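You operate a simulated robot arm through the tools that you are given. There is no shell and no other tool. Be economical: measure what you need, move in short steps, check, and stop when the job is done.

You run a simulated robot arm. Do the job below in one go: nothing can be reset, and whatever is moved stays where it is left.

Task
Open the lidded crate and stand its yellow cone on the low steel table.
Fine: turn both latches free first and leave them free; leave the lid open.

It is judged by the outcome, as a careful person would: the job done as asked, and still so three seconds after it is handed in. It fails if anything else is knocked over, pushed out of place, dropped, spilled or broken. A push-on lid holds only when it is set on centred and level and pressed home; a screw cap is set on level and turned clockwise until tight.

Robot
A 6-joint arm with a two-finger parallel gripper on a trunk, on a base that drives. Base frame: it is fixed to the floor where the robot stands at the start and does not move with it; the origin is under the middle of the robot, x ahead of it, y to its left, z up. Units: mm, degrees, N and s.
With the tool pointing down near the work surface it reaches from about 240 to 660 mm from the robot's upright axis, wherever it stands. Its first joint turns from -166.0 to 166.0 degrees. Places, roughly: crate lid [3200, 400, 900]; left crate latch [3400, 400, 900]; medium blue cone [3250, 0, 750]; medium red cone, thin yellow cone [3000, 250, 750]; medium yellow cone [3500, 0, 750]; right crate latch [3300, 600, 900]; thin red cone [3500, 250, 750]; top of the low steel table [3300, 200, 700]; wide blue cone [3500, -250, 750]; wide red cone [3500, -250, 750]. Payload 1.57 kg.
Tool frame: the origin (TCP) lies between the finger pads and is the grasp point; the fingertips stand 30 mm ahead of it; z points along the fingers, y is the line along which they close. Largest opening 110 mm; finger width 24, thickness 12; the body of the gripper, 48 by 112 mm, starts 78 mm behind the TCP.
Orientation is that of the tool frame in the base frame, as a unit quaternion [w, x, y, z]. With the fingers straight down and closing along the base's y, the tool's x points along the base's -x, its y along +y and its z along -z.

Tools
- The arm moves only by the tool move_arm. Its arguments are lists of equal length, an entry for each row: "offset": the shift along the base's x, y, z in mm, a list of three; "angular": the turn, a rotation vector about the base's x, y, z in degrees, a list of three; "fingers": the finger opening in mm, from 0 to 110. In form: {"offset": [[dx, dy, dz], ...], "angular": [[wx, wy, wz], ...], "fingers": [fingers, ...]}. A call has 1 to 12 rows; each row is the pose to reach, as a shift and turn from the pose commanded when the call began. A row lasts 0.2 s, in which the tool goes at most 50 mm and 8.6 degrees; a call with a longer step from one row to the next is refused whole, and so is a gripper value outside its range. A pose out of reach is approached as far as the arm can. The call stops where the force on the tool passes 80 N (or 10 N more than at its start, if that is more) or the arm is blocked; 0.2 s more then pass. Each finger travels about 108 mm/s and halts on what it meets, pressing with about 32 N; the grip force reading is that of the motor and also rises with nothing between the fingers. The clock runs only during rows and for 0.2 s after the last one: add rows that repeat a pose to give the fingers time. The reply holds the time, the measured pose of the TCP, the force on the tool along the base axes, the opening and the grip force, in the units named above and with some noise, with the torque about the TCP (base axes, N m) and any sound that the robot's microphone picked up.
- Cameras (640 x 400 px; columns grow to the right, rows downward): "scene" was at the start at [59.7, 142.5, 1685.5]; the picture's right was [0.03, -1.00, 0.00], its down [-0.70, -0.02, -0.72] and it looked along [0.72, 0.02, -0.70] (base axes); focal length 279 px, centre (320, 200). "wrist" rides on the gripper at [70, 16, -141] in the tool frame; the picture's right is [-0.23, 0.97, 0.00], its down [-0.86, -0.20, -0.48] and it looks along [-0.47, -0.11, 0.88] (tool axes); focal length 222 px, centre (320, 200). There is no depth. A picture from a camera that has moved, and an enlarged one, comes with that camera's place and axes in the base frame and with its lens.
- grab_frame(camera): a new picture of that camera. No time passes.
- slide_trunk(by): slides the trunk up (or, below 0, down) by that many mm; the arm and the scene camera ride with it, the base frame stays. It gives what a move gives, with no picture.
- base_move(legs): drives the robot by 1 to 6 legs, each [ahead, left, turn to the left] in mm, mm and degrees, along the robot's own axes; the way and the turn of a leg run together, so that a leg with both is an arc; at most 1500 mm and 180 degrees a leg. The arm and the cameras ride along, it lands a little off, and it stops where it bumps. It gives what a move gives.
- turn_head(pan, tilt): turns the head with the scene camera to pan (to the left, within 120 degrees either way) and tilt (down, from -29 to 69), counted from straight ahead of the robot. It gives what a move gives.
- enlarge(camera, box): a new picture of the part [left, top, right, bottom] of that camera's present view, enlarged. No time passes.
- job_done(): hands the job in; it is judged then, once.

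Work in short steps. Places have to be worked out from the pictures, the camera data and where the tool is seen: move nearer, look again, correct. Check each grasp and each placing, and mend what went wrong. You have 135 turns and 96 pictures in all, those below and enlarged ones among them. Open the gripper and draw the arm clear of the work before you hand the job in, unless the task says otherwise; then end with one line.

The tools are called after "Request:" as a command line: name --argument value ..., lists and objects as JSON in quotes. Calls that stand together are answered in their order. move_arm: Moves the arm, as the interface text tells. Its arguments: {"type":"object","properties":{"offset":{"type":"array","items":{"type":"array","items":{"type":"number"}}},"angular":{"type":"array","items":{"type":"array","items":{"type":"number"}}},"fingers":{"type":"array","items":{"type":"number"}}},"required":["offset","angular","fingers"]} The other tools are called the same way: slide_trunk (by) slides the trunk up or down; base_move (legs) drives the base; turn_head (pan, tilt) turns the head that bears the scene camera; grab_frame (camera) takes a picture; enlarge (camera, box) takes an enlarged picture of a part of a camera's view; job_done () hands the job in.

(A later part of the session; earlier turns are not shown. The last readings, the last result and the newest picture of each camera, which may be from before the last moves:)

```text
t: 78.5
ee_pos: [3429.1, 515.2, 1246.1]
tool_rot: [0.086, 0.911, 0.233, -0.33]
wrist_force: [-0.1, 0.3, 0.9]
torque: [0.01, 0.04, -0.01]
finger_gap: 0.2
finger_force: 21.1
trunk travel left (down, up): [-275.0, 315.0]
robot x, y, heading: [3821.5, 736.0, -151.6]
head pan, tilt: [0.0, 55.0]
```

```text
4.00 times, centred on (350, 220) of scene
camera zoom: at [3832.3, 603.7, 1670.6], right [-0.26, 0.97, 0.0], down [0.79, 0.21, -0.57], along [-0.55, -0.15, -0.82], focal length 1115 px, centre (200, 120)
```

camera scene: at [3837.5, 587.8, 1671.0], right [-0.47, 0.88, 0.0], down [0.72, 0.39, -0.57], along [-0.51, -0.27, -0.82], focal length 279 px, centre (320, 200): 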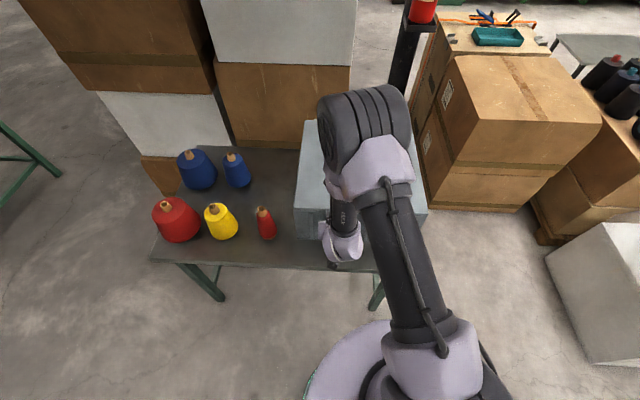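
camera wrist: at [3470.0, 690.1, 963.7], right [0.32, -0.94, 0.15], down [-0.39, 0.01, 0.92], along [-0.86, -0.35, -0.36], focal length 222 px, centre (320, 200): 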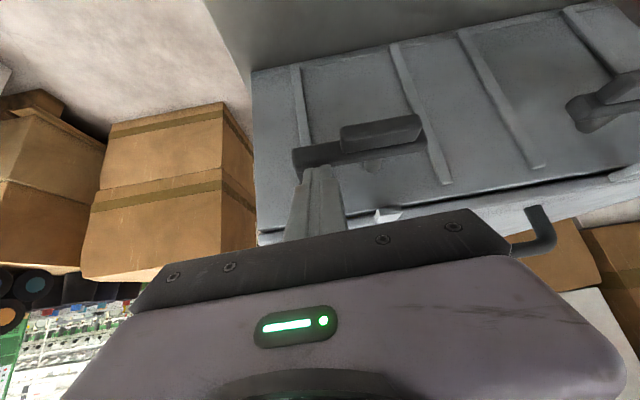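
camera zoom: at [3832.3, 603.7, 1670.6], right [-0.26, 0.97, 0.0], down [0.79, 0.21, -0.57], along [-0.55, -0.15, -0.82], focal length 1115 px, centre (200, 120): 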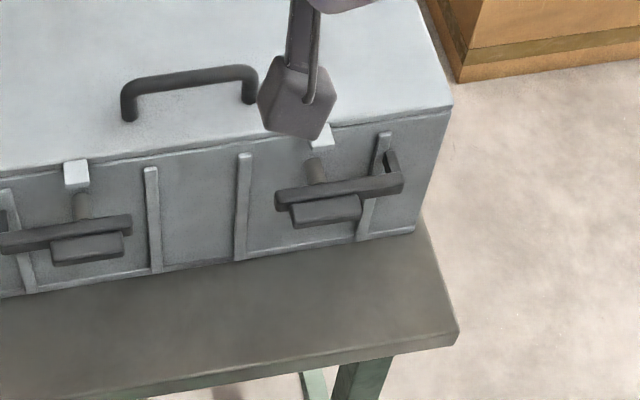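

Latches both horizontal; scene clear. Reach test: pitch the tool toward horizontal and extend forward at z≈1250.

Request:
move_arm --offset '[[-40, -21, 0], [-80, -42, 0], [-120, -63, 0], [-160, -84, 0], [-200, -105, 0], [-240, -126, 0], [-280, -147, 0], [-320, -168, 0], [-360, -189, 0], [-400, -210, 0]]' --angular '[[-3.8, 7, 0], [-7.5, 14, 0], [-11.3, 21, 0], [-15, 28, 0], [-18.8, 35.2, 0], [-18.8, 35.2, 0], [-18.8, 35.2, 0], [-18.8, 35.2, 0], [-18.8, 35.2, 0], [-18.8, 35.2, 0]]' --fingers '[0, 0, 0, 0, 0, 0, 0, 0, 0, 0]'

Request:
turn_head --pan 0 --tilt 40

Request:
grab_frame --camera "scene"

```text
t: 80.7
ee_pos: [3027.6, 305.2, 1247.2]
tool_rot: [0.157, 0.741, 0.19, -0.624]
wrist_force: [0.4, 0.5, 0.3]
torque: [0.02, -0.01, -0.03]
finger_gap: 0.0
finger_force: 21.3
trunk travel left (down, up): [-275.0, 315.0]
robot x, y, heading: [3815.6, 736.0, -152.0]
head pan, tilt: [0.0, 55.0]
```

```text
t: 81.4
ee_pos: [3028.8, 306.1, 1247.9]
tool_rot: [0.158, 0.74, 0.191, -0.625]
wrist_force: [-0.2, 0.0, 0.3]
torque: [0.0, -0.01, 0.04]
finger_gap: 0.0
finger_force: 21.0
trunk travel left (down, up): [-275.0, 315.0]
robot x, y, heading: [3818.2, 735.5, -152.0]
head pan, tilt: [0.0, 40.0]
```

```text
57 pictures are left
camera scene: at [3826.0, 581.6, 1691.6], right [-0.47, 0.88, 0.0], down [0.57, 0.3, -0.77], along [-0.67, -0.36, -0.64], focal length 279 px, centre (320, 200)
```

scene: 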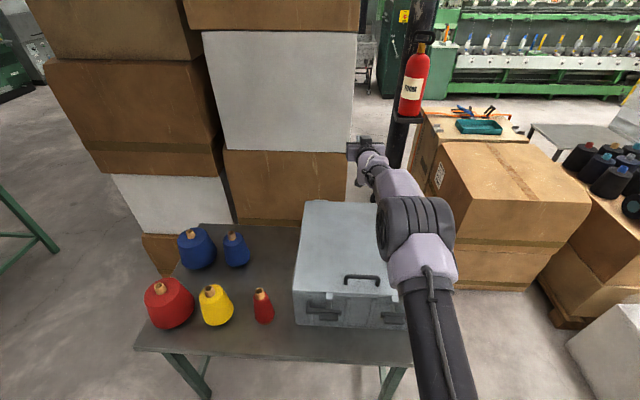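

It reaches 900 mm forward at height without trouble. Now I return, unpitch the tool above the handle.

Request:
move_arm --offset '[[35, 18, 0], [70, 37, 0], [105, 56, 0], [140, 75, 0], [168, 90, -20], [196, 105, -40], [224, 120, -60], [252, 135, -80], [280, 150, -100], [280, 150, -120]]' --angular '[[3.8, -7, 0], [7.5, -14.1, 0], [11.3, -21.1, 0], [15, -28.2, 0], [18.8, -35.2, 0], [22.6, -42.2, 0], [26.3, -49.3, 0], [30, -56.3, 0], [33.8, -63.4, 0], [37.6, -70.4, 0]]' --fingers '[0, 0, 0, 0, 0, 20, 40, 60, 60, 60]'

```text
t: 83.6
ee_pos: [3307.2, 456.0, 1127.9]
tool_rot: [0.004, 0.969, 0.246, -0.002]
wrist_force: [0.1, 0.5, 0.6]
torque: [0.02, -0.03, 0.04]
finger_gap: 60.2
finger_force: 0.0
trunk travel left (down, up): [-275.0, 315.0]
robot x, y, heading: [3821.5, 736.2, -151.9]
head pan, tilt: [0.0, 40.0]
```

Now I yaw the tool a quarter turn so the fingers close across the handle bar.

Request:
move_arm --offset '[[0, 0, 0], [0, 0, 0], [0, 0, 0], [0, 0, 0], [0, 0, 0], [0, 0, 0], [0, 0, 0], [0, 0, -10], [0, 0, -20], [0, 0, -40], [0, 0, -50], [0, 0, -50]]' --angular '[[0, 0, -8.47], [0, 0, -16.9], [0, 0, -25.4], [0, 0, -33.9], [0, 0, -42.4], [0, 0, -50.8], [0, 0, -59.3], [0, 0, -67.8], [0, 0, -76.2], [0, 0, -84.7], [0, 0, -93.2], [0, 0, -93.2]]' --fingers '[60, 60, 60, 60, 60, 60, 60, 60, 60, 60, 60, 60]'

Request:
grab_frame --camera "wrist"

Request:
enlarge --camera "scene" --box '[280, 200, 440, 340]'

```text
t: 86.2
ee_pos: [3309.9, 455.2, 1077.9]
tool_rot: [0.001, 0.844, -0.536, -0.005]
wrist_force: [0.9, 0.3, 0.0]
torque: [0.01, -0.03, -0.01]
finger_gap: 60.0
finger_force: 0.0
trunk travel left (down, up): [-275.0, 315.0]
robot x, y, heading: [3818.4, 739.3, -151.8]
head pan, tilt: [0.0, 40.0]
```

```text
56 pictures are left
camera wrist: at [3326.2, 386.5, 1217.9], right [-0.98, -0.21, 0.01], down [-0.18, 0.86, 0.48], along [-0.11, 0.47, -0.88], focal length 222 px, centre (320, 200)
```

wrist: 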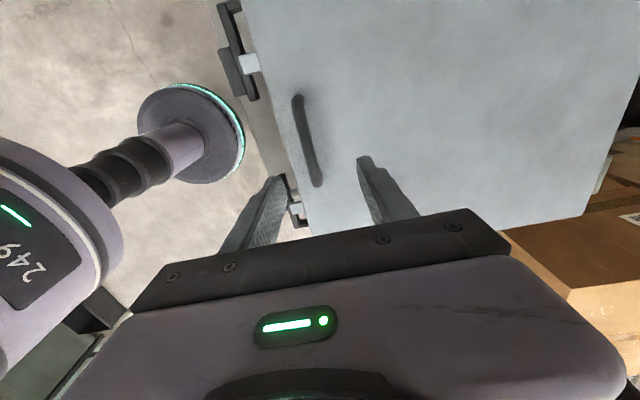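

```text
2.86 times, centred on (360, 270) of scene
camera zoom: at [3826.2, 581.7, 1691.7], right [-0.47, 0.88, 0.0], down [0.57, 0.3, -0.77], along [-0.68, -0.36, -0.64], focal length 796 px, centre (206, 0)
```

zoom: 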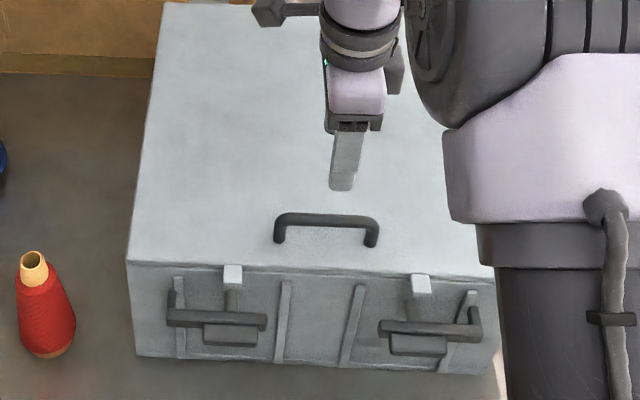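

The bar lies at about s −30 from the front face, u 165–268. I lower onto it centred and close.

Request:
move_arm --offset '[[9, 0, -40], [9, 0, -80], [9, 0, -105], [9, 0, -125], [9, 0, -125], [9, 0, -125], [9, 0, -125]]' --angular '[[0, 0, 0], [0, 0, 0], [0, 0, 0], [0, 0, 0], [0, 0, 0], [0, 0, 0], [0, 0, 0]]' --fingers '[60, 60, 60, 60, 40, 0, 0]'

Request:
grab_frame --camera "wrist"

```text
t: 87.8
ee_pos: [3322.5, 457.6, 952.9]
tool_rot: [0.0, 0.844, -0.536, -0.005]
wrist_force: [24.4, 11.9, -2.9]
torque: [-0.17, 0.05, -0.32]
finger_gap: 13.6
finger_force: 30.8
trunk travel left (down, up): [-275.0, 315.0]
robot x, y, heading: [3820.4, 736.7, -151.9]
head pan, tilt: [0.0, 40.0]
```

```text
54 pictures are left
camera wrist: at [3339.5, 387.6, 1093.2], right [-0.98, -0.21, 0.01], down [-0.18, 0.86, 0.48], along [-0.11, 0.47, -0.87], focal length 222 px, centre (320, 200)
```

wrist: 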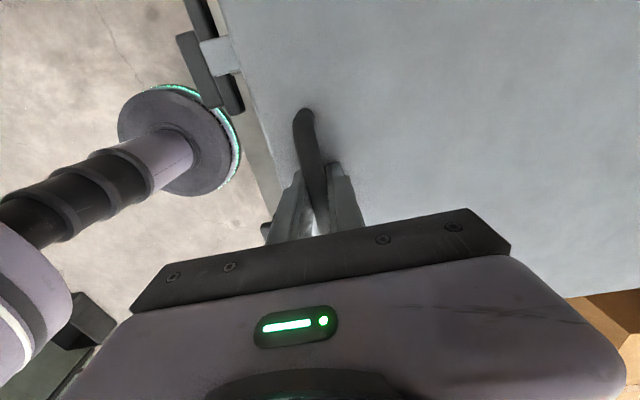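

Handle gripped (gap 13.6). I lift it slightly to test weight and hinge.

Request:
move_arm --offset '[[4, 2, 5], [4, 2, 15], [4, 2, 25], [3, 1.5, 35], [3, 1.5, 35]]' --angular '[[0, 0, 0], [0, 0, 0], [0, 0, 0], [0, 0, 0], [0, 0, 0]]' --fingers '[0, 0, 0, 0, 0]'

Request:
grab_frame --camera "scene"

```text
t: 89.0
ee_pos: [3318.1, 454.5, 987.5]
tool_rot: [0.0, 0.845, -0.535, -0.006]
wrist_force: [-18.4, -15.6, -8.0]
torque: [-0.04, -0.22, -0.45]
finger_gap: 14.0
finger_force: 29.7
trunk travel left (down, up): [-275.0, 315.0]
robot x, y, heading: [3814.6, 737.0, -151.9]
head pan, tilt: [0.0, 40.0]
```

```text
53 pictures are left
camera scene: at [3822.3, 578.6, 1691.4], right [-0.47, 0.88, 0.0], down [0.57, 0.3, -0.76], along [-0.67, -0.36, -0.65], focal length 279 px, centre (320, 200)
```

scene: 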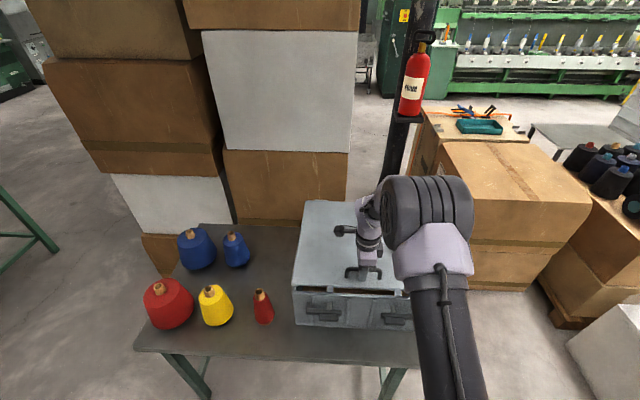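

Lid rises with ~8 N. At this small height (≈35 mm) I open the fingers slightly to test whether the hinge holds by itself.

Request:
move_arm --offset '[[0, 0, 0], [0, 0, 0], [0, 0, 0]]' --angular '[[0, 0, 0], [0, 0, 0], [0, 0, 0]]' --fingers '[24, 24, 24]'

Request:
enlarge --camera "scene" --box '[270, 190, 430, 340]'

```text
t: 89.8
ee_pos: [3321.3, 458.2, 988.0]
tool_rot: [0.0, 0.845, -0.535, -0.006]
wrist_force: [-0.5, -0.3, -0.4]
torque: [0.02, -0.01, 0.03]
finger_gap: 24.1
finger_force: 0.1
trunk travel left (down, up): [-275.0, 315.0]
robot x, y, heading: [3821.3, 736.6, -151.8]
head pan, tilt: [0.0, 40.0]
```

```text
2.67 times, centred on (350, 265) of scene
camera zoom: at [3825.9, 581.5, 1691.7], right [-0.47, 0.88, 0.0], down [0.57, 0.3, -0.77], along [-0.68, -0.36, -0.64], focal length 743 px, centre (240, 27)
```

zoom: 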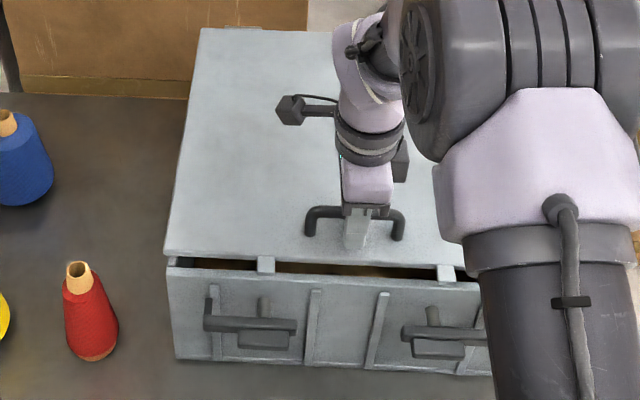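

The hinge holds by friction. I regrip and lift along the arc to about 30°.

Request:
move_arm --offset '[[0, 0, 0], [0, 0, 0], [-5, -2.4, 24], [-10, -4.7, 41], [-15, -7, 59], [-27.4, -12.9, 92], [-42.5, -20, 124], [-60, -28.4, 155], [-60, -28.4, 155]]' --angular '[[0, 0, 0], [0, 0, 0], [0, 0, 0], [0, 0, 0], [0, 0, 0], [0, 0, 0], [0, 0, 0], [0, 0, 0], [0, 0, 0]]' --fingers '[0, 0, 0, 0, 0, 0, 0, 0, 0]'

Request:
grab_frame --camera "scene"

```text
t: 91.8
ee_pos: [3260.7, 429.3, 1142.6]
tool_rot: [0.001, 0.844, -0.537, -0.005]
wrist_force: [2.0, 2.1, -4.0]
torque: [0.15, -0.05, -0.75]
finger_gap: 13.9
finger_force: 30.2
trunk travel left (down, up): [-275.0, 315.0]
robot x, y, heading: [3818.7, 738.0, -151.8]
head pan, tilt: [0.0, 40.0]
```

```text
51 pictures are left
camera scene: at [3826.2, 581.9, 1691.7], right [-0.47, 0.88, 0.0], down [0.57, 0.3, -0.77], along [-0.68, -0.36, -0.64], focal length 279 px, centre (320, 200)
```

scene: 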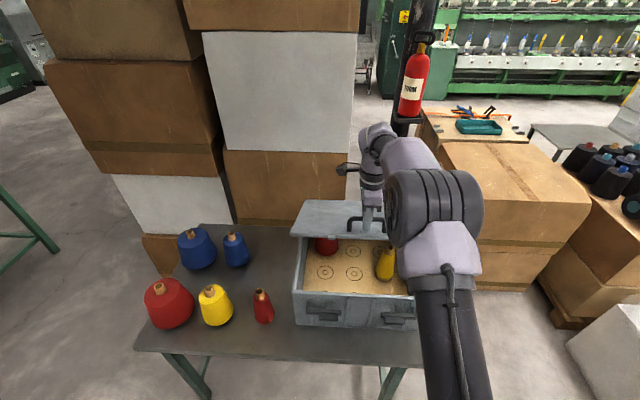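

Contents visible: a red and a yellow cone on a tray. I continue lifting with slight forward pitch.

Request:
move_arm --offset '[[-10, -4.7, 14], [-19.9, -9.4, 28.5], [-42, -19.9, 55.5], [-66, -31.2, 80], [-92, -43.4, 101.6], [-119.5, -56.4, 121], [-119.5, -56.4, 121]]' --angular '[[-1, 2, 0], [-2, 4, 0], [-4, 7.5, 0], [-6, 11, 0], [-8, 14.5, 0], [-9.4, 17.6, 0], [-9.4, 17.6, 0]]' --fingers '[0, 0, 0, 0, 0, 0, 0]'

Request:
grab_frame --camera "scene"

```text
t: 93.4
ee_pos: [3159.4, 381.7, 1255.2]
tool_rot: [0.151, 0.831, -0.528, -0.091]
wrist_force: [-6.1, 8.3, -10.8]
torque: [0.41, 0.15, -0.92]
finger_gap: 13.7
finger_force: 30.1
out of reach, approached as far as the arm can: row 5, 6, 7
trunk travel left (down, up): [-275.0, 315.0]
robot x, y, heading: [3815.2, 737.7, -152.1]
head pan, tilt: [0.0, 40.0]
```

```text
50 pictures are left
camera scene: at [3823.5, 582.8, 1691.7], right [-0.47, 0.88, 0.0], down [0.57, 0.3, -0.77], along [-0.67, -0.36, -0.64], focal length 279 px, centre (320, 200)
```

scene: 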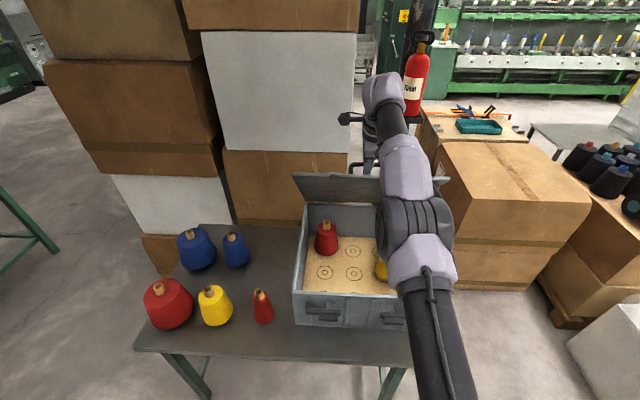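

Lid is at about 52°, near the arm's limit in this grip. I open the fingers and draw off the handle up and back.

Request:
move_arm --offset '[[0, 0, 0], [0, 0, 0], [7, 4, 20], [15, 8, 45], [35, 18, 60], [70, 36, 70], [110, 57, 75], [150, 78, 75]]' --angular '[[0, 0, 0], [0, 0, 0], [0, 0, 0], [0, 0, 0], [0, 0, 0], [0, 0, 0], [0, 0, 0], [0, 0, 0]]' --fingers '[40, 44, 44, 44, 44, 44, 44, 44]'

Request:
grab_frame --camera "scene"

```text
t: 95.2
ee_pos: [3313.1, 458.3, 1332.6]
tool_rot: [0.153, 0.831, -0.527, -0.091]
wrist_force: [0.6, 0.5, 0.4]
torque: [-0.01, 0.05, -0.01]
finger_gap: 44.0
finger_force: 0.2
trunk travel left (down, up): [-275.0, 315.0]
robot x, y, heading: [3820.2, 737.8, -151.8]
head pan, tilt: [0.0, 40.0]
```

```text
49 pictures are left
camera scene: at [3827.8, 582.5, 1691.8], right [-0.47, 0.88, 0.0], down [0.57, 0.3, -0.77], along [-0.68, -0.36, -0.64], focal length 279 px, centre (320, 200)
```

scene: 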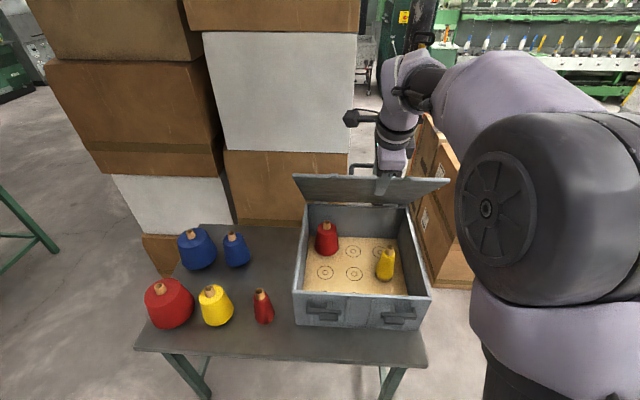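

Lid holds at ~55°. I rotate the tool to point forward, fingers closed, ahead of pushing the lid from inside.

Request:
move_arm --offset '[[0, 0, 5], [0, 0, 10], [0, 0, 10], [0, 0, 10], [0, 0, 10], [0, 0, 10], [0, 0, 10], [0, 0, 10], [0, 0, 10], [0, 0, 10], [0, 0, 10], [0, 0, 10]]' --angular '[[3.4, 5.83, 4.84], [6.8, 11.65, 9.68], [10.2, 17.5, 14.5], [13.6, 23.3, 19.4], [17, 29.1, 24.2], [20.4, 35, 29], [23.8, 40.8, 33.9], [27.2, 46.6, 38.7], [30.6, 52.4, 43.5], [34, 58.3, 48.4], [37.4, 64.1, 53.2], [40.8, 69.9, 58.1]]' --fingers '[44, 30, 10, 0, 0, 0, 0, 0, 0, 0, 0, 0]'

Request:
grab_frame --camera "scene"

```text
t: 97.8
ee_pos: [3330.2, 429.2, 1364.9]
tool_rot: [0.15, 0.775, 0.133, -0.599]
wrist_force: [1.4, 0.5, -0.2]
torque: [-0.03, -0.05, 0.02]
finger_gap: 0.0
finger_force: 21.0
out of reach, approached as far as the arm can: row 11, 12
trunk travel left (down, up): [-275.0, 315.0]
robot x, y, heading: [3818.5, 736.2, -151.6]
head pan, tilt: [0.0, 40.0]
```

```text
48 pictures are left
camera scene: at [3826.9, 581.4, 1691.7], right [-0.47, 0.88, 0.0], down [0.57, 0.3, -0.77], along [-0.68, -0.36, -0.64], focal length 279 px, centre (320, 200)
```

scene: 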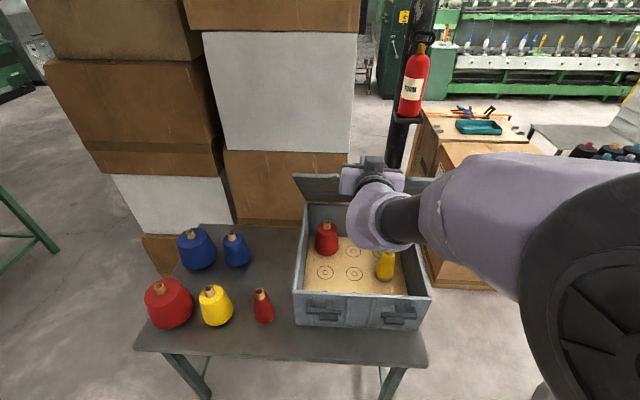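

Pointing forward now. I lower in front of the lid's underside to z≈1150.

Request:
move_arm --offset '[[0, 0, -45], [0, 0, -90], [0, 0, -135], [0, 0, -180], [0, 0, -215], [-20, -9.4, -215], [-40, -18.9, -215], [-40, -18.9, -215]]' --angular '[[0, 0, 0], [0, 0, 0], [0, 0, 0], [0, 0, 0], [0, 0, 0], [0, 0, 0], [0, 0, 0], [0, 0, 0]]' --fingers '[0, 0, 0, 0, 0, 0, 0, 0]'

Request:
grab_frame --camera "scene"

```text
t: 99.6
ee_pos: [3313.6, 335.5, 1194.3]
tool_rot: [0.133, 0.784, 0.121, -0.593]
wrist_force: [0.1, -0.1, -0.1]
torque: [-0.02, 0.01, 0.0]
finger_gap: 0.1
finger_force: 21.5
out of reach, approached as far as the arm can: row 1, 2, 3, 4, 5, 6, 7, 8
trunk travel left (down, up): [-275.0, 315.0]
robot x, y, heading: [3819.1, 736.9, -151.5]
head pan, tilt: [0.0, 40.0]
```

```text
47 pictures are left
camera scene: at [3826.7, 582.1, 1691.7], right [-0.47, 0.88, 0.0], down [0.57, 0.3, -0.77], along [-0.68, -0.36, -0.64], focal length 279 px, centre (320, 200)
```

scene: 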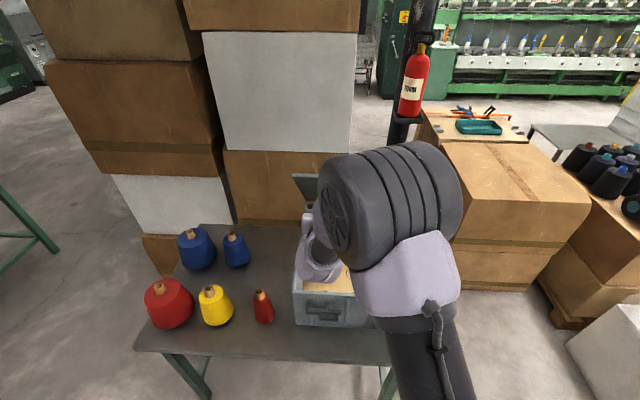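

The near pose was limited, and the tool came out left of centre but clear. I push forward while drifting back to centre.

Request:
move_arm --offset '[[-42, -3, -4], [-84, -7, -8], [-126, -10, -12], [-168, -14, -16], [-210, -17, -20], [-210, -17, -20]]' --angular '[[0, 0, 0], [0, 0, 0], [0, 0, 0], [0, 0, 0], [0, 0, 0], [0, 0, 0]]' --fingers '[0, 0, 0, 0, 0, 0]'

Request:
grab_frame --camera "scene"

```text
t: 101.0
ee_pos: [3102.4, 318.9, 1173.1]
tool_rot: [0.131, 0.785, 0.12, -0.593]
wrist_force: [-0.4, -0.2, -0.5]
torque: [0.0, -0.03, -0.03]
finger_gap: 0.4
finger_force: 21.3
out of reach, approached as far as the arm can: row 1, 2, 3, 4
trunk travel left (down, up): [-275.0, 315.0]
robot x, y, heading: [3816.4, 733.4, -152.1]
head pan, tilt: [0.0, 40.0]
```

```text
46 pictures are left
camera scene: at [3826.5, 581.7, 1691.7], right [-0.47, 0.88, 0.0], down [0.57, 0.3, -0.77], along [-0.68, -0.36, -0.64], focal length 279 px, centre (320, 200)
```

scene: 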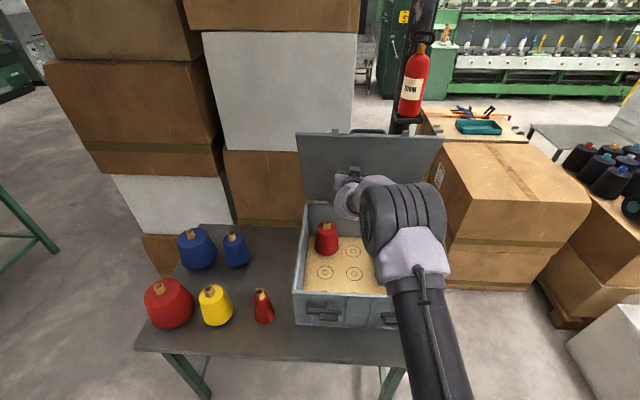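

Lid swings well. I push another ~130 mm to bring it to vertical or slightly past.

Request:
move_arm --offset '[[-32, -15, 0], [-64, -30, 5], [-91, -43, 10], [-113, -53, 10], [-131, -62, 10], [-131, -62, 10]]' --angular '[[0, 0, 0], [0, 0, 0], [0, 0, 0], [0, 0, 0], [0, 0, 0], [0, 0, 0]]' --fingers '[0, 0, 0, 0, 0, 0]'

Request:
grab_frame --camera "scene"

```text
t: 102.4
ee_pos: [3017.9, 279.6, 1177.4]
tool_rot: [0.135, 0.784, 0.123, -0.593]
wrist_force: [-0.2, -0.2, -0.2]
torque: [-0.03, 0.06, -0.02]
finger_gap: 0.2
finger_force: 21.4
out of reach, approached as far as the arm can: row 3, 4, 5, 6
trunk travel left (down, up): [-275.0, 315.0]
robot x, y, heading: [3819.8, 738.3, -151.6]
head pan, tilt: [0.0, 40.0]
```

```text
45 pictures are left
camera scene: at [3826.2, 581.6, 1691.7], right [-0.47, 0.88, 0.0], down [0.57, 0.3, -0.77], along [-0.68, -0.36, -0.64], focal length 279 px, centre (320, 200)
```

scene: 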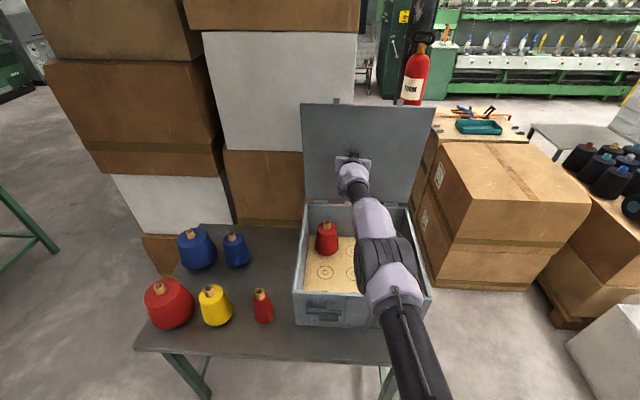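

Lid is about vertical and the tool carries no force. I withdraw back and up.

Request:
move_arm --offset '[[41, 20, 0], [82, 40, 10], [123, 60, 20], [164, 80, 40], [200, 98, 70], [235, 115, 100], [255, 135, 130], [265, 145, 160]]' --angular '[[0, 0, 0], [0, 0, 0], [0, 0, 0], [0, 0, 0], [3.8, -7, 0], [7.5, -14, 0], [11.3, -21, 0], [15, -28, 0]]' --fingers '[0, 0, 0, 0, 0, 0, 0, 0]'

Request:
grab_frame --camera "scene"

```text
refused: row 5 steps farther than a row can; nothing moved
```

```text
44 pictures are left
camera scene: at [3826.2, 581.6, 1691.7], right [-0.47, 0.88, 0.0], down [0.57, 0.3, -0.77], along [-0.68, -0.36, -0.64], focal length 279 px, centre (320, 200)
```

scene: 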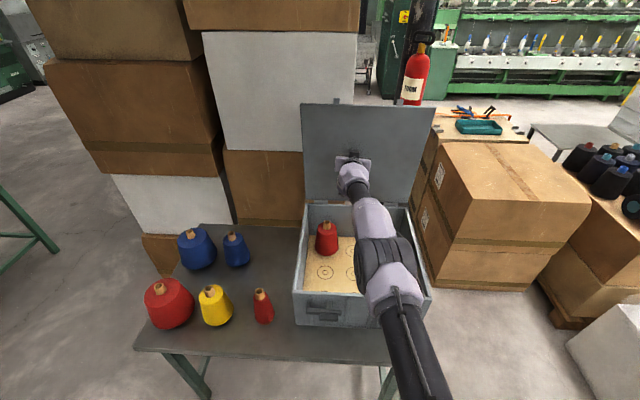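

Step too long; same retreat with shorter rows.

Request:
move_arm --offset '[[38, 18, 0], [76, 37, 8], [114, 56, 18], [150, 74, 35], [182, 90, 60], [212, 104, 88], [235, 118, 118], [250, 130, 150]]' --angular '[[0, 0, 0], [0, 0, 0], [0, 0, 0], [0, 0, 0], [3.8, -7, 0], [7.5, -14, 0], [11.3, -21, 0], [15, -28, 0]]' --fingers '[0, 0, 0, 0, 0, 0, 0, 0]'

Request:
turn_head --pan -10 --tilt 45

Request:
grab_frame --camera "scene"

```text
t: 104.2
ee_pos: [3267.4, 410.0, 1327.7]
tool_rot: [0.057, 0.915, 0.162, -0.366]
wrist_force: [0.2, -1.3, -0.7]
torque: [0.02, 0.04, -0.02]
finger_gap: 0.3
finger_force: 21.6
out of reach, approached as far as the arm can: row 1, 3, 4
trunk travel left (down, up): [-275.0, 315.0]
robot x, y, heading: [3819.6, 733.0, -151.9]
head pan, tilt: [0.0, 40.0]
```

```text
t: 105.0
ee_pos: [3267.0, 411.3, 1327.8]
tool_rot: [0.055, 0.914, 0.162, -0.367]
wrist_force: [0.0, 0.6, -0.4]
torque: [0.0, -0.04, -0.01]
finger_gap: 0.0
finger_force: 21.4
trunk travel left (down, up): [-275.0, 315.0]
robot x, y, heading: [3820.5, 738.8, -151.6]
head pan, tilt: [-10.0, 45.0]
```

```text
43 pictures are left
camera scene: at [3823.9, 596.5, 1684.4], right [-0.31, 0.95, 0.0], down [0.67, 0.22, -0.71], along [-0.67, -0.22, -0.71], focal length 279 px, centre (320, 200)
```

scene: 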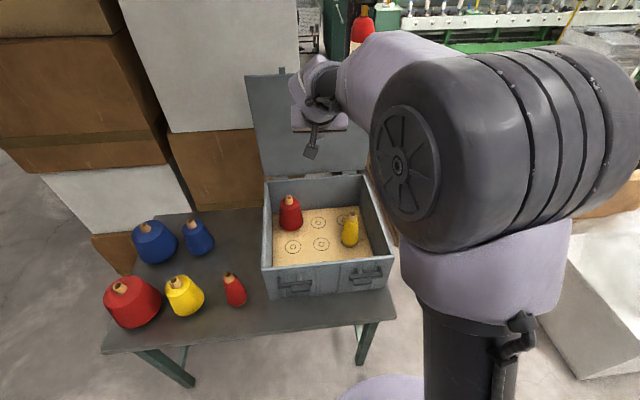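

Lid stands open. I zoom on the crate's inside.

Request:
enlarge --camera "scene" --box '[240, 170, 400, 300]'

```text
3.08 times, centred on (320, 235) of scene
camera zoom: at [3823.9, 596.5, 1684.4], right [-0.31, 0.95, 0.0], down [0.67, 0.22, -0.71], along [-0.67, -0.22, -0.71], focal length 857 px, centre (320, 92)
```

zoom: 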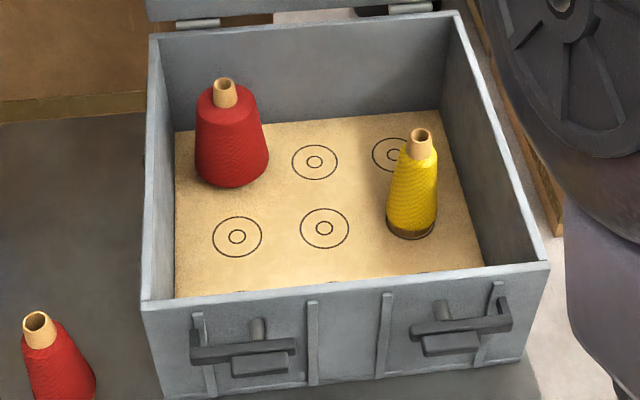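

The yellow cone stands at about (3124, 498), ~180 mm tall. I move above it with the tool pitched ~22° forward, fingers open.

Request:
move_arm --offset '[[-18, 11, -41], [-36, 22, -82], [-54, 33, -123], [-72, 44, -164], [-89, 54, -205], [-107, 65, -246], [-125, 76, -287], [-143, 87, -310], [-143, 87, -310]]' --angular '[[2.3, -6.6, 0], [4.7, -13.2, 0], [7.1, -19.8, 0], [7.1, -19.8, 0], [7.1, -19.8, 0], [7.1, -19.8, 0], [7.1, -19.8, 0], [7.1, -19.8, 0], [7.1, -19.8, 0]]' --fingers '[30, 60, 90, 90, 90, 90, 90, 90, 90]'

Request:
grab_frame --camera "wrist"

Request:
grab_frame --camera "scene"

```text
t: 107.0
ee_pos: [3123.7, 498.0, 1018.2]
tool_rot: [0.027, 0.966, 0.172, -0.192]
wrist_force: [0.8, 1.0, -0.2]
torque: [0.01, 0.04, 0.01]
finger_gap: 90.0
finger_force: 0.1
trunk travel left (down, up): [-275.0, 315.0]
robot x, y, heading: [3820.3, 737.3, -151.7]
head pan, tilt: [-10.0, 45.0]
```

```text
41 pictures are left
camera wrist: at [3242.4, 523.2, 1120.5], right [0.14, -0.99, 0.07], down [-0.64, -0.03, 0.77], along [-0.76, -0.15, -0.63], focal length 222 px, centre (320, 200)
```

wrist: 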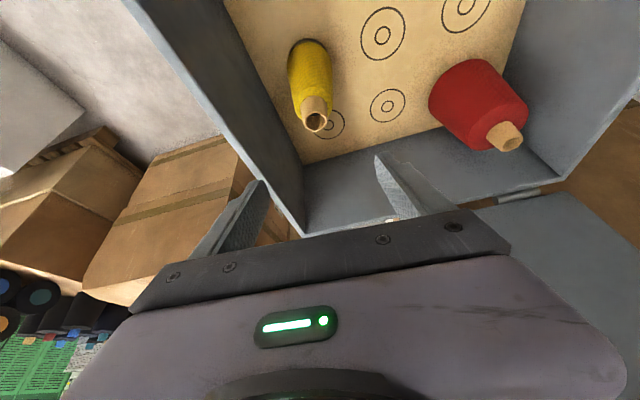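

```text
40 pictures are left
camera scene: at [3824.2, 596.3, 1684.4], right [-0.31, 0.95, 0.0], down [0.67, 0.22, -0.71], along [-0.67, -0.22, -0.71], focal length 279 px, centre (320, 200)
```

scene: 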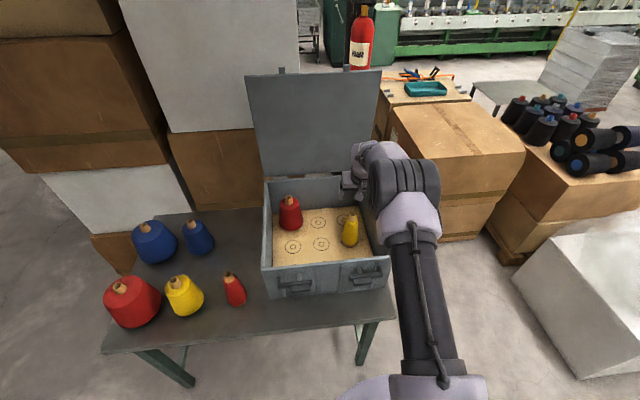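

Tool is right above the cone (≈(3126, 498)). I descend around it to z 850.

Request:
move_arm --offset '[[2, 0, -40], [2, 0, -80], [2, 0, -120], [2, 0, -150], [2, 0, -168], [2, 0, -168]]' --angular '[[0, 0, 0], [0, 0, 0], [0, 0, 0], [0, 0, 0], [0, 0, 0], [0, 0, 0]]' --fingers '[90, 90, 90, 90, 90, 90]'

Request:
grab_frame --camera "wrist"

Request:
enlarge --camera "scene" --box '[250, 150, 410, 280]'

```text
t: 108.4
ee_pos: [3126.8, 497.0, 849.5]
tool_rot: [0.027, 0.966, 0.173, -0.192]
wrist_force: [0.2, -0.3, 0.4]
torque: [0.01, 0.0, -0.02]
finger_gap: 90.0
finger_force: 0.1
trunk travel left (down, up): [-275.0, 315.0]
robot x, y, heading: [3818.6, 733.4, -151.9]
head pan, tilt: [-10.0, 45.0]
```

```text
39 pictures are left
camera wrist: at [3245.3, 522.5, 951.9], right [0.14, -0.99, 0.07], down [-0.64, -0.03, 0.77], along [-0.76, -0.15, -0.63], focal length 222 px, centre (320, 200)
```

wrist: 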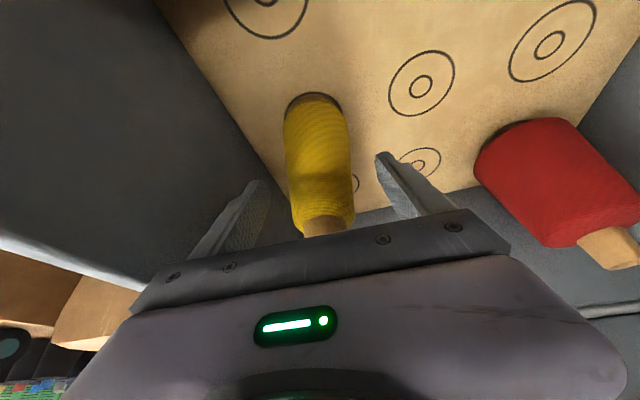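

```text
3.08 times, centred on (330, 215) of scene
camera zoom: at [3823.9, 596.5, 1684.4], right [-0.31, 0.95, 0.0], down [0.67, 0.22, -0.71], along [-0.67, -0.22, -0.71], focal length 857 px, centre (289, 154)
```

zoom: 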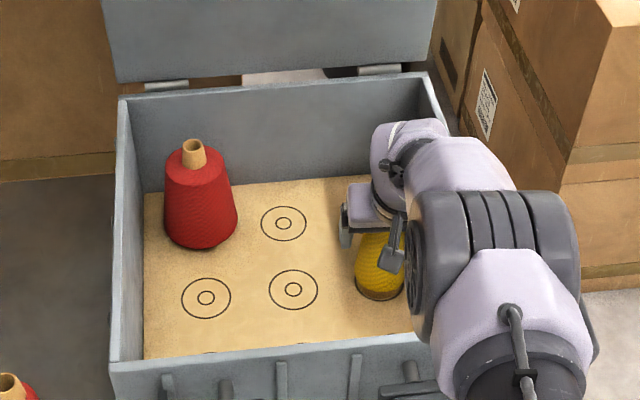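

The cone is between the fingers. I close on it.

Request:
move_arm --offset '[[2, 0, 0], [2, 0, 0], [2, 0, 0], [2, 0, 0]]' --angular '[[0, 0, 0], [0, 0, 0], [0, 0, 0], [0, 0, 0]]' --fingers '[60, 20, 0, 0]'

Request:
grab_frame --camera "wrist"

```text
t: 109.4
ee_pos: [3127.8, 497.9, 849.8]
tool_rot: [0.027, 0.966, 0.172, -0.193]
wrist_force: [-1.0, 0.3, 3.1]
torque: [-0.14, 0.19, -0.04]
finger_gap: 54.1
finger_force: 32.0
trunk travel left (down, up): [-275.0, 315.0]
robot x, y, heading: [3821.4, 735.2, -152.2]
head pan, tilt: [-10.0, 45.0]
```

```text
37 pictures are left
camera wrist: at [3247.1, 522.5, 952.5], right [0.14, -0.99, 0.07], down [-0.64, -0.03, 0.77], along [-0.76, -0.15, -0.63], focal length 222 px, centre (320, 200)
```

wrist: 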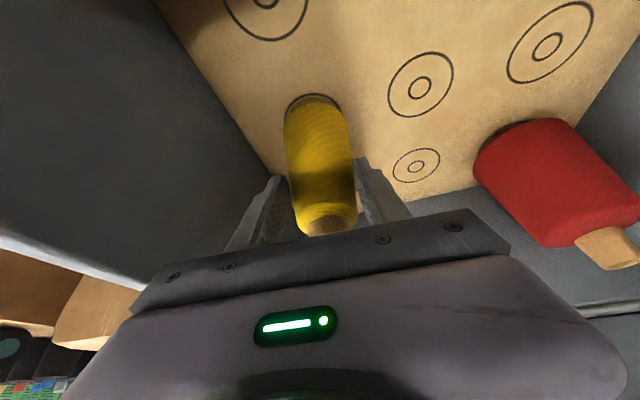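

Gripped at 54 mm, 32 N. I lift a little and check.

Request:
move_arm --offset '[[0, 0, 10], [0, 0, 25], [0, 0, 45], [0, 0, 70], [0, 0, 70]]' --angular '[[0, 0, 0], [0, 0, 0], [0, 0, 0], [0, 0, 0], [0, 0, 0]]' --fingers '[0, 0, 0, 0, 0]'

Request:
grab_frame --camera "wrist"

```text
t: 110.6
ee_pos: [3128.8, 498.4, 919.1]
tool_rot: [0.027, 0.966, 0.173, -0.192]
wrist_force: [0.4, -0.2, -1.6]
torque: [0.04, -0.06, -0.01]
finger_gap: 53.8
finger_force: 32.1
trunk travel left (down, up): [-275.0, 315.0]
robot x, y, heading: [3819.9, 739.7, -151.8]
head pan, tilt: [-10.0, 45.0]
```

```text
36 pictures are left
camera wrist: at [3246.7, 522.7, 1022.4], right [0.14, -0.99, 0.07], down [-0.64, -0.03, 0.77], along [-0.76, -0.15, -0.63], focal length 222 px, centre (320, 200)
```

wrist: 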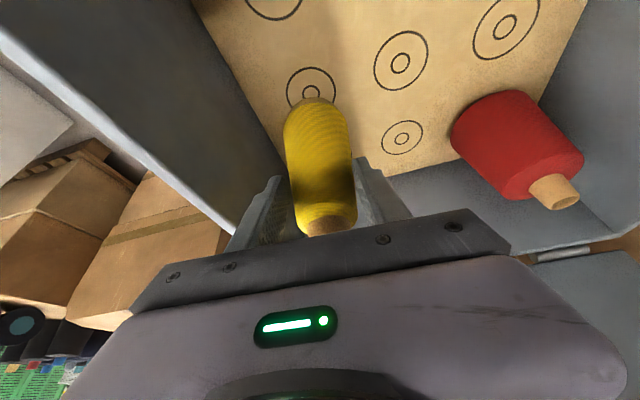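

Cone held firmly and upright. I lift it clear of the rim (base ≥ 930).

Request:
move_arm --offset '[[0, 0, 40], [0, 0, 80], [0, 0, 120], [0, 0, 160], [0, 0, 180], [25, 5, 190], [60, 12, 200], [60, 12, 200]]' --angular '[[0, 0, 0], [0, 0, 0], [0, 0, 0], [0, 0, 0], [0, 0, 0], [0, 0, 0], [0, 0, 0], [0, 0, 0]]' --fingers '[0, 0, 0, 0, 0, 0, 0, 0]'

Request:
turn_head --pan 10 --tilt 45

Request:
grab_frame --camera "scene"

```text
t: 112.4
ee_pos: [3187.6, 509.6, 1121.4]
tool_rot: [0.027, 0.966, 0.173, -0.192]
wrist_force: [-0.7, 0.6, -1.4]
torque: [0.02, -0.09, 0.0]
finger_gap: 53.7
finger_force: 32.2
trunk travel left (down, up): [-275.0, 315.0]
robot x, y, heading: [3820.6, 734.0, -151.7]
head pan, tilt: [-10.0, 45.0]
```

```text
t: 113.2
ee_pos: [3188.3, 509.7, 1118.8]
tool_rot: [0.027, 0.966, 0.172, -0.191]
wrist_force: [0.3, 0.0, -2.0]
torque: [0.02, -0.06, 0.01]
finger_gap: 53.8
finger_force: 32.1
trunk travel left (down, up): [-275.0, 315.0]
robot x, y, heading: [3818.9, 735.1, -151.8]
head pan, tilt: [10.0, 45.0]
```

```text
35 pictures are left
camera scene: at [3836.9, 571.5, 1684.4], right [-0.62, 0.79, 0.0], down [0.56, 0.44, -0.71], along [-0.56, -0.44, -0.71], focal length 279 px, centre (320, 200)
```

scene: 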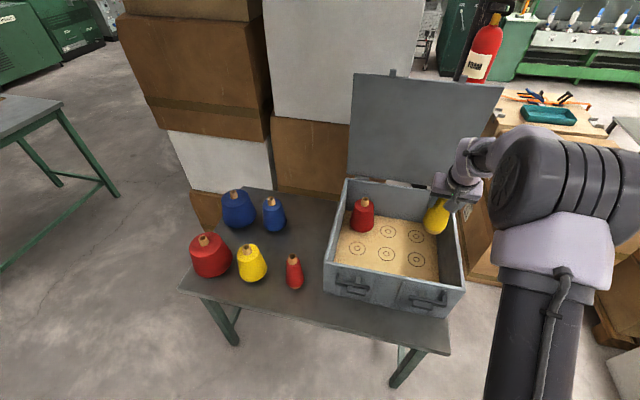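

I drive the robot 230 mm left, with the cone held high, to bring the free table spot between thin red cone and crate in reach.

Request:
base_move --legs '[[0, 230, 0]]'

Request:
grab_frame --camera "scene"

```text
t: 114.9
ee_pos: [3296.0, 308.5, 1120.7]
tool_rot: [0.027, 0.966, 0.172, -0.193]
wrist_force: [-0.4, -0.6, -1.3]
torque: [0.04, -0.05, 0.02]
finger_gap: 53.6
finger_force: 32.2
trunk travel left (down, up): [-275.0, 315.0]
robot x, y, heading: [3923.1, 538.1, -151.9]
head pan, tilt: [10.0, 45.0]
```

```text
34 pictures are left
camera scene: at [3944.3, 371.1, 1684.3], right [-0.62, 0.79, 0.0], down [0.56, 0.44, -0.71], along [-0.56, -0.44, -0.71], focal length 279 px, centre (320, 200)
```

scene: 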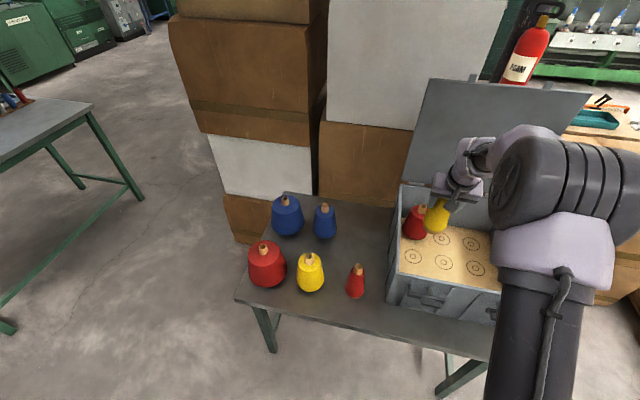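

Spot at about (3343, 126) is clear. I move above it at height.

Request:
move_arm --offset '[[12, -45, 0], [24, -90, 0], [36, -136, 0], [47, -182, 0], [47, -182, -45], [47, -182, -90], [47, -182, -130], [47, -182, -130]]' --angular '[[0, 0, 0], [0, 0, 0], [0, 0, 0], [0, 0, 0], [0, 0, 0], [0, 0, 0], [0, 0, 0], [0, 0, 0]]' --fingers '[0, 0, 0, 0, 0, 0, 0, 0]'

Request:
grab_frame --camera "wrist"

Request:
grab_frame --camera "scene"

```text
t: 116.7
ee_pos: [3343.6, 126.0, 989.8]
tool_rot: [0.028, 0.965, 0.173, -0.193]
wrist_force: [1.2, 0.3, -2.5]
torque: [0.02, -0.05, 0.01]
finger_gap: 53.7
finger_force: 31.6
trunk travel left (down, up): [-275.0, 315.0]
robot x, y, heading: [3927.0, 538.5, -151.8]
head pan, tilt: [10.0, 45.0]
```

```text
33 pictures are left
camera wrist: at [3460.7, 152.9, 1092.1], right [0.14, -0.99, 0.07], down [-0.64, -0.03, 0.77], along [-0.76, -0.15, -0.63], focal length 222 px, centre (320, 200)
```

wrist: 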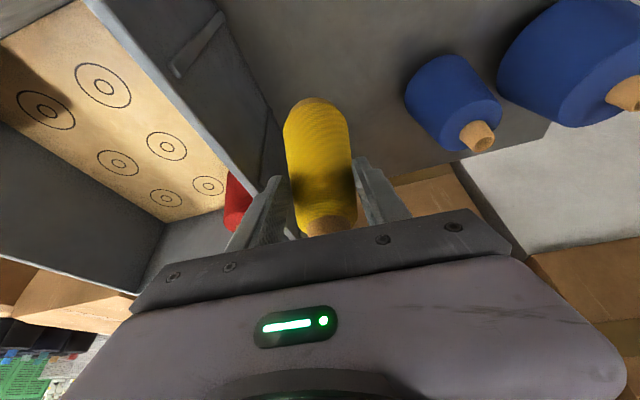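

```text
32 pictures are left
camera scene: at [3944.1, 372.2, 1684.5], right [-0.62, 0.79, 0.0], down [0.56, 0.44, -0.71], along [-0.56, -0.44, -0.71], focal length 279 px, centre (320, 200)
```

scene: 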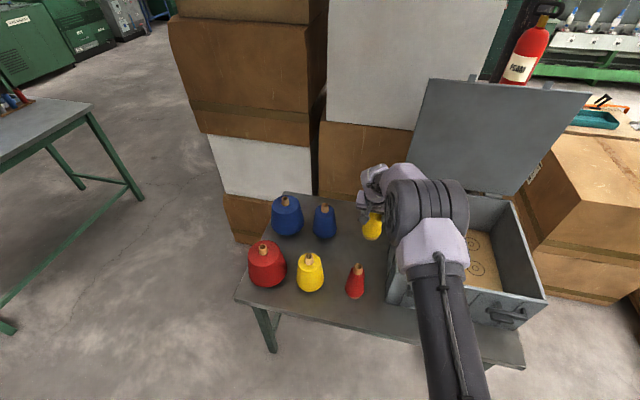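

Clear below, but the wrist camera would come near the thin red cone's top, so I shift 25 mm back before lowering to just above the table.

Request:
move_arm --offset '[[-12, -5, 0], [-23, -11, 0], [-23, -11, -40], [-23, -11, -80], [-23, -11, -110], [-23, -11, -130], [-23, -11, -138], [-23, -11, -138]]' --angular '[[0, 0, 0], [0, 0, 0], [0, 0, 0], [0, 0, 0], [0, 0, 0], [0, 0, 0], [0, 0, 0], [0, 0, 0]]' --fingers '[0, 0, 0, 0, 0, 0, 0, 0]'

Request:
grab_frame --camera "wrist"

Request:
enlarge --camera "scene" --box '[300, 170, 460, 310]'

```text
t: 118.5
ee_pos: [3318.8, 115.6, 852.6]
tool_rot: [0.026, 0.966, 0.172, -0.193]
wrist_force: [-0.2, -0.4, -2.1]
torque: [0.05, -0.06, -0.01]
finger_gap: 53.5
finger_force: 32.3
trunk travel left (down, up): [-275.0, 315.0]
robot x, y, heading: [3925.7, 538.6, -151.6]
head pan, tilt: [10.0, 45.0]
```

```text
31 pictures are left
camera wrist: at [3437.0, 141.8, 955.2], right [0.14, -0.99, 0.07], down [-0.64, -0.03, 0.77], along [-0.76, -0.15, -0.63], focal length 222 px, centre (320, 200)
```

wrist: 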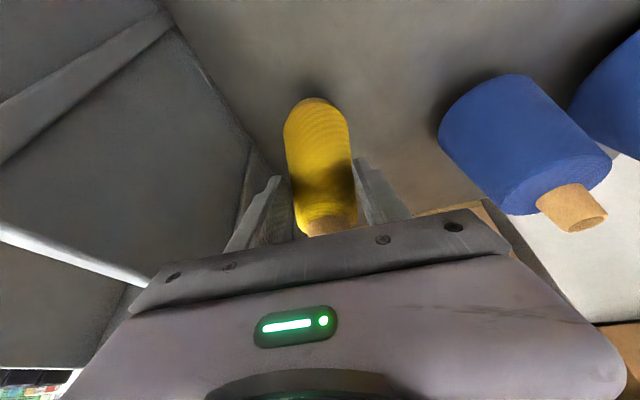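

```text
2.86 times, centred on (380, 240) of scene
camera zoom: at [3943.8, 372.1, 1684.4], right [-0.62, 0.79, 0.0], down [0.56, 0.44, -0.71], along [-0.56, -0.44, -0.71], focal length 796 px, centre (149, 86)
```

zoom: 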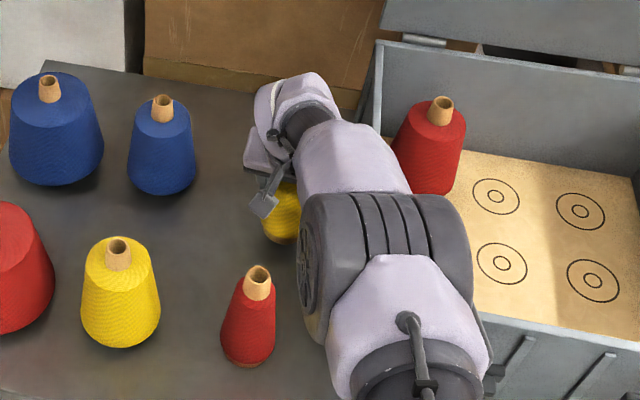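

Not yet touching (−2 N is the cone's weight). I lower in small steps.

Request:
move_arm --offset '[[0, 0, -3], [0, 0, -6], [0, 0, -9], [0, 0, -9]]' --angular '[[0, 0, 0], [0, 0, 0], [0, 0, 0], [0, 0, 0]]' --fingers '[0, 0, 0, 0]'

```text
t: 119.5
ee_pos: [3319.6, 116.5, 842.2]
tool_rot: [0.028, 0.966, 0.173, -0.193]
wrist_force: [0.2, 0.0, -2.3]
torque: [0.02, -0.04, 0.01]
finger_gap: 53.7
finger_force: 31.8
trunk travel left (down, up): [-275.0, 315.0]
robot x, y, heading: [3926.0, 537.4, -151.8]
head pan, tilt: [10.0, 45.0]
```

Request:
move_arm --offset '[[0, 0, -2], [0, 0, -4], [0, 0, -6], [0, 0, -6]]' --angular '[[0, 0, 0], [0, 0, 0], [0, 0, 0], [0, 0, 0]]' --fingers '[0, 0, 0, 0]'

```text
t: 120.5
ee_pos: [3320.1, 116.6, 836.6]
tool_rot: [0.027, 0.966, 0.172, -0.193]
wrist_force: [0.7, -0.2, -1.4]
torque: [0.04, -0.08, -0.03]
finger_gap: 53.6
finger_force: 32.1
trunk travel left (down, up): [-275.0, 315.0]
robot x, y, heading: [3928.1, 537.4, -151.9]
head pan, tilt: [10.0, 45.0]
```

Still no contact; continuing down in small steps.

Request:
move_arm --offset '[[0, 0, -2], [0, 0, -4], [0, 0, -6], [0, 0, -6]]' --angular '[[0, 0, 0], [0, 0, 0], [0, 0, 0], [0, 0, 0]]' --fingers '[0, 0, 0, 0]'

Request:
grab_frame --camera "wrist"

```text
t: 121.5
ee_pos: [3319.5, 116.7, 832.2]
tool_rot: [0.028, 0.966, 0.172, -0.193]
wrist_force: [0.0, 0.3, 4.9]
torque: [-0.18, 0.16, -0.04]
finger_gap: 53.5
finger_force: 32.3
trunk travel left (down, up): [-275.0, 315.0]
robot x, y, heading: [3925.6, 535.4, -151.6]
head pan, tilt: [10.0, 45.0]
```

```text
29 pictures are left
camera wrist: at [3437.4, 142.0, 934.8], right [0.14, -0.99, 0.07], down [-0.63, -0.03, 0.77], along [-0.76, -0.15, -0.63], focal length 222 px, centre (320, 200)
```

wrist: 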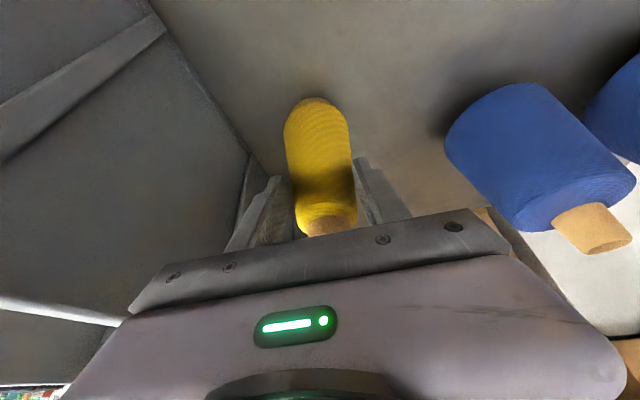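

Contact (+5 N). I press 1 mm more and open the fingers gradually.

Request:
move_arm --offset '[[0, 0, -1], [0, 0, -1], [0, 0, -1], [0, 0, -1], [0, 0, -1]]' --angular '[[0, 0, 0], [0, 0, 0], [0, 0, 0], [0, 0, 0], [0, 0, 0]]' --fingers '[54, 58, 68, 86, 86]'

Request:
grab_frame --camera "wrist"

```text
t: 122.7
ee_pos: [3319.3, 116.7, 829.8]
tool_rot: [0.028, 0.966, 0.172, -0.192]
wrist_force: [0.3, -0.6, -0.7]
torque: [-0.02, 0.0, 0.01]
finger_gap: 86.0
finger_force: 0.0
trunk travel left (down, up): [-275.0, 315.0]
robot x, y, heading: [3926.2, 538.3, -151.7]
head pan, tilt: [10.0, 45.0]
```

```text
28 pictures are left
camera wrist: at [3437.2, 141.9, 933.1], right [0.14, -0.99, 0.07], down [-0.64, -0.03, 0.77], along [-0.76, -0.15, -0.63], focal length 222 px, centre (320, 200)
```

wrist: 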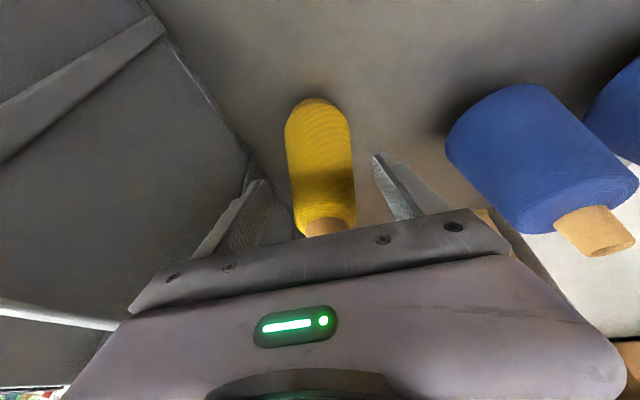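

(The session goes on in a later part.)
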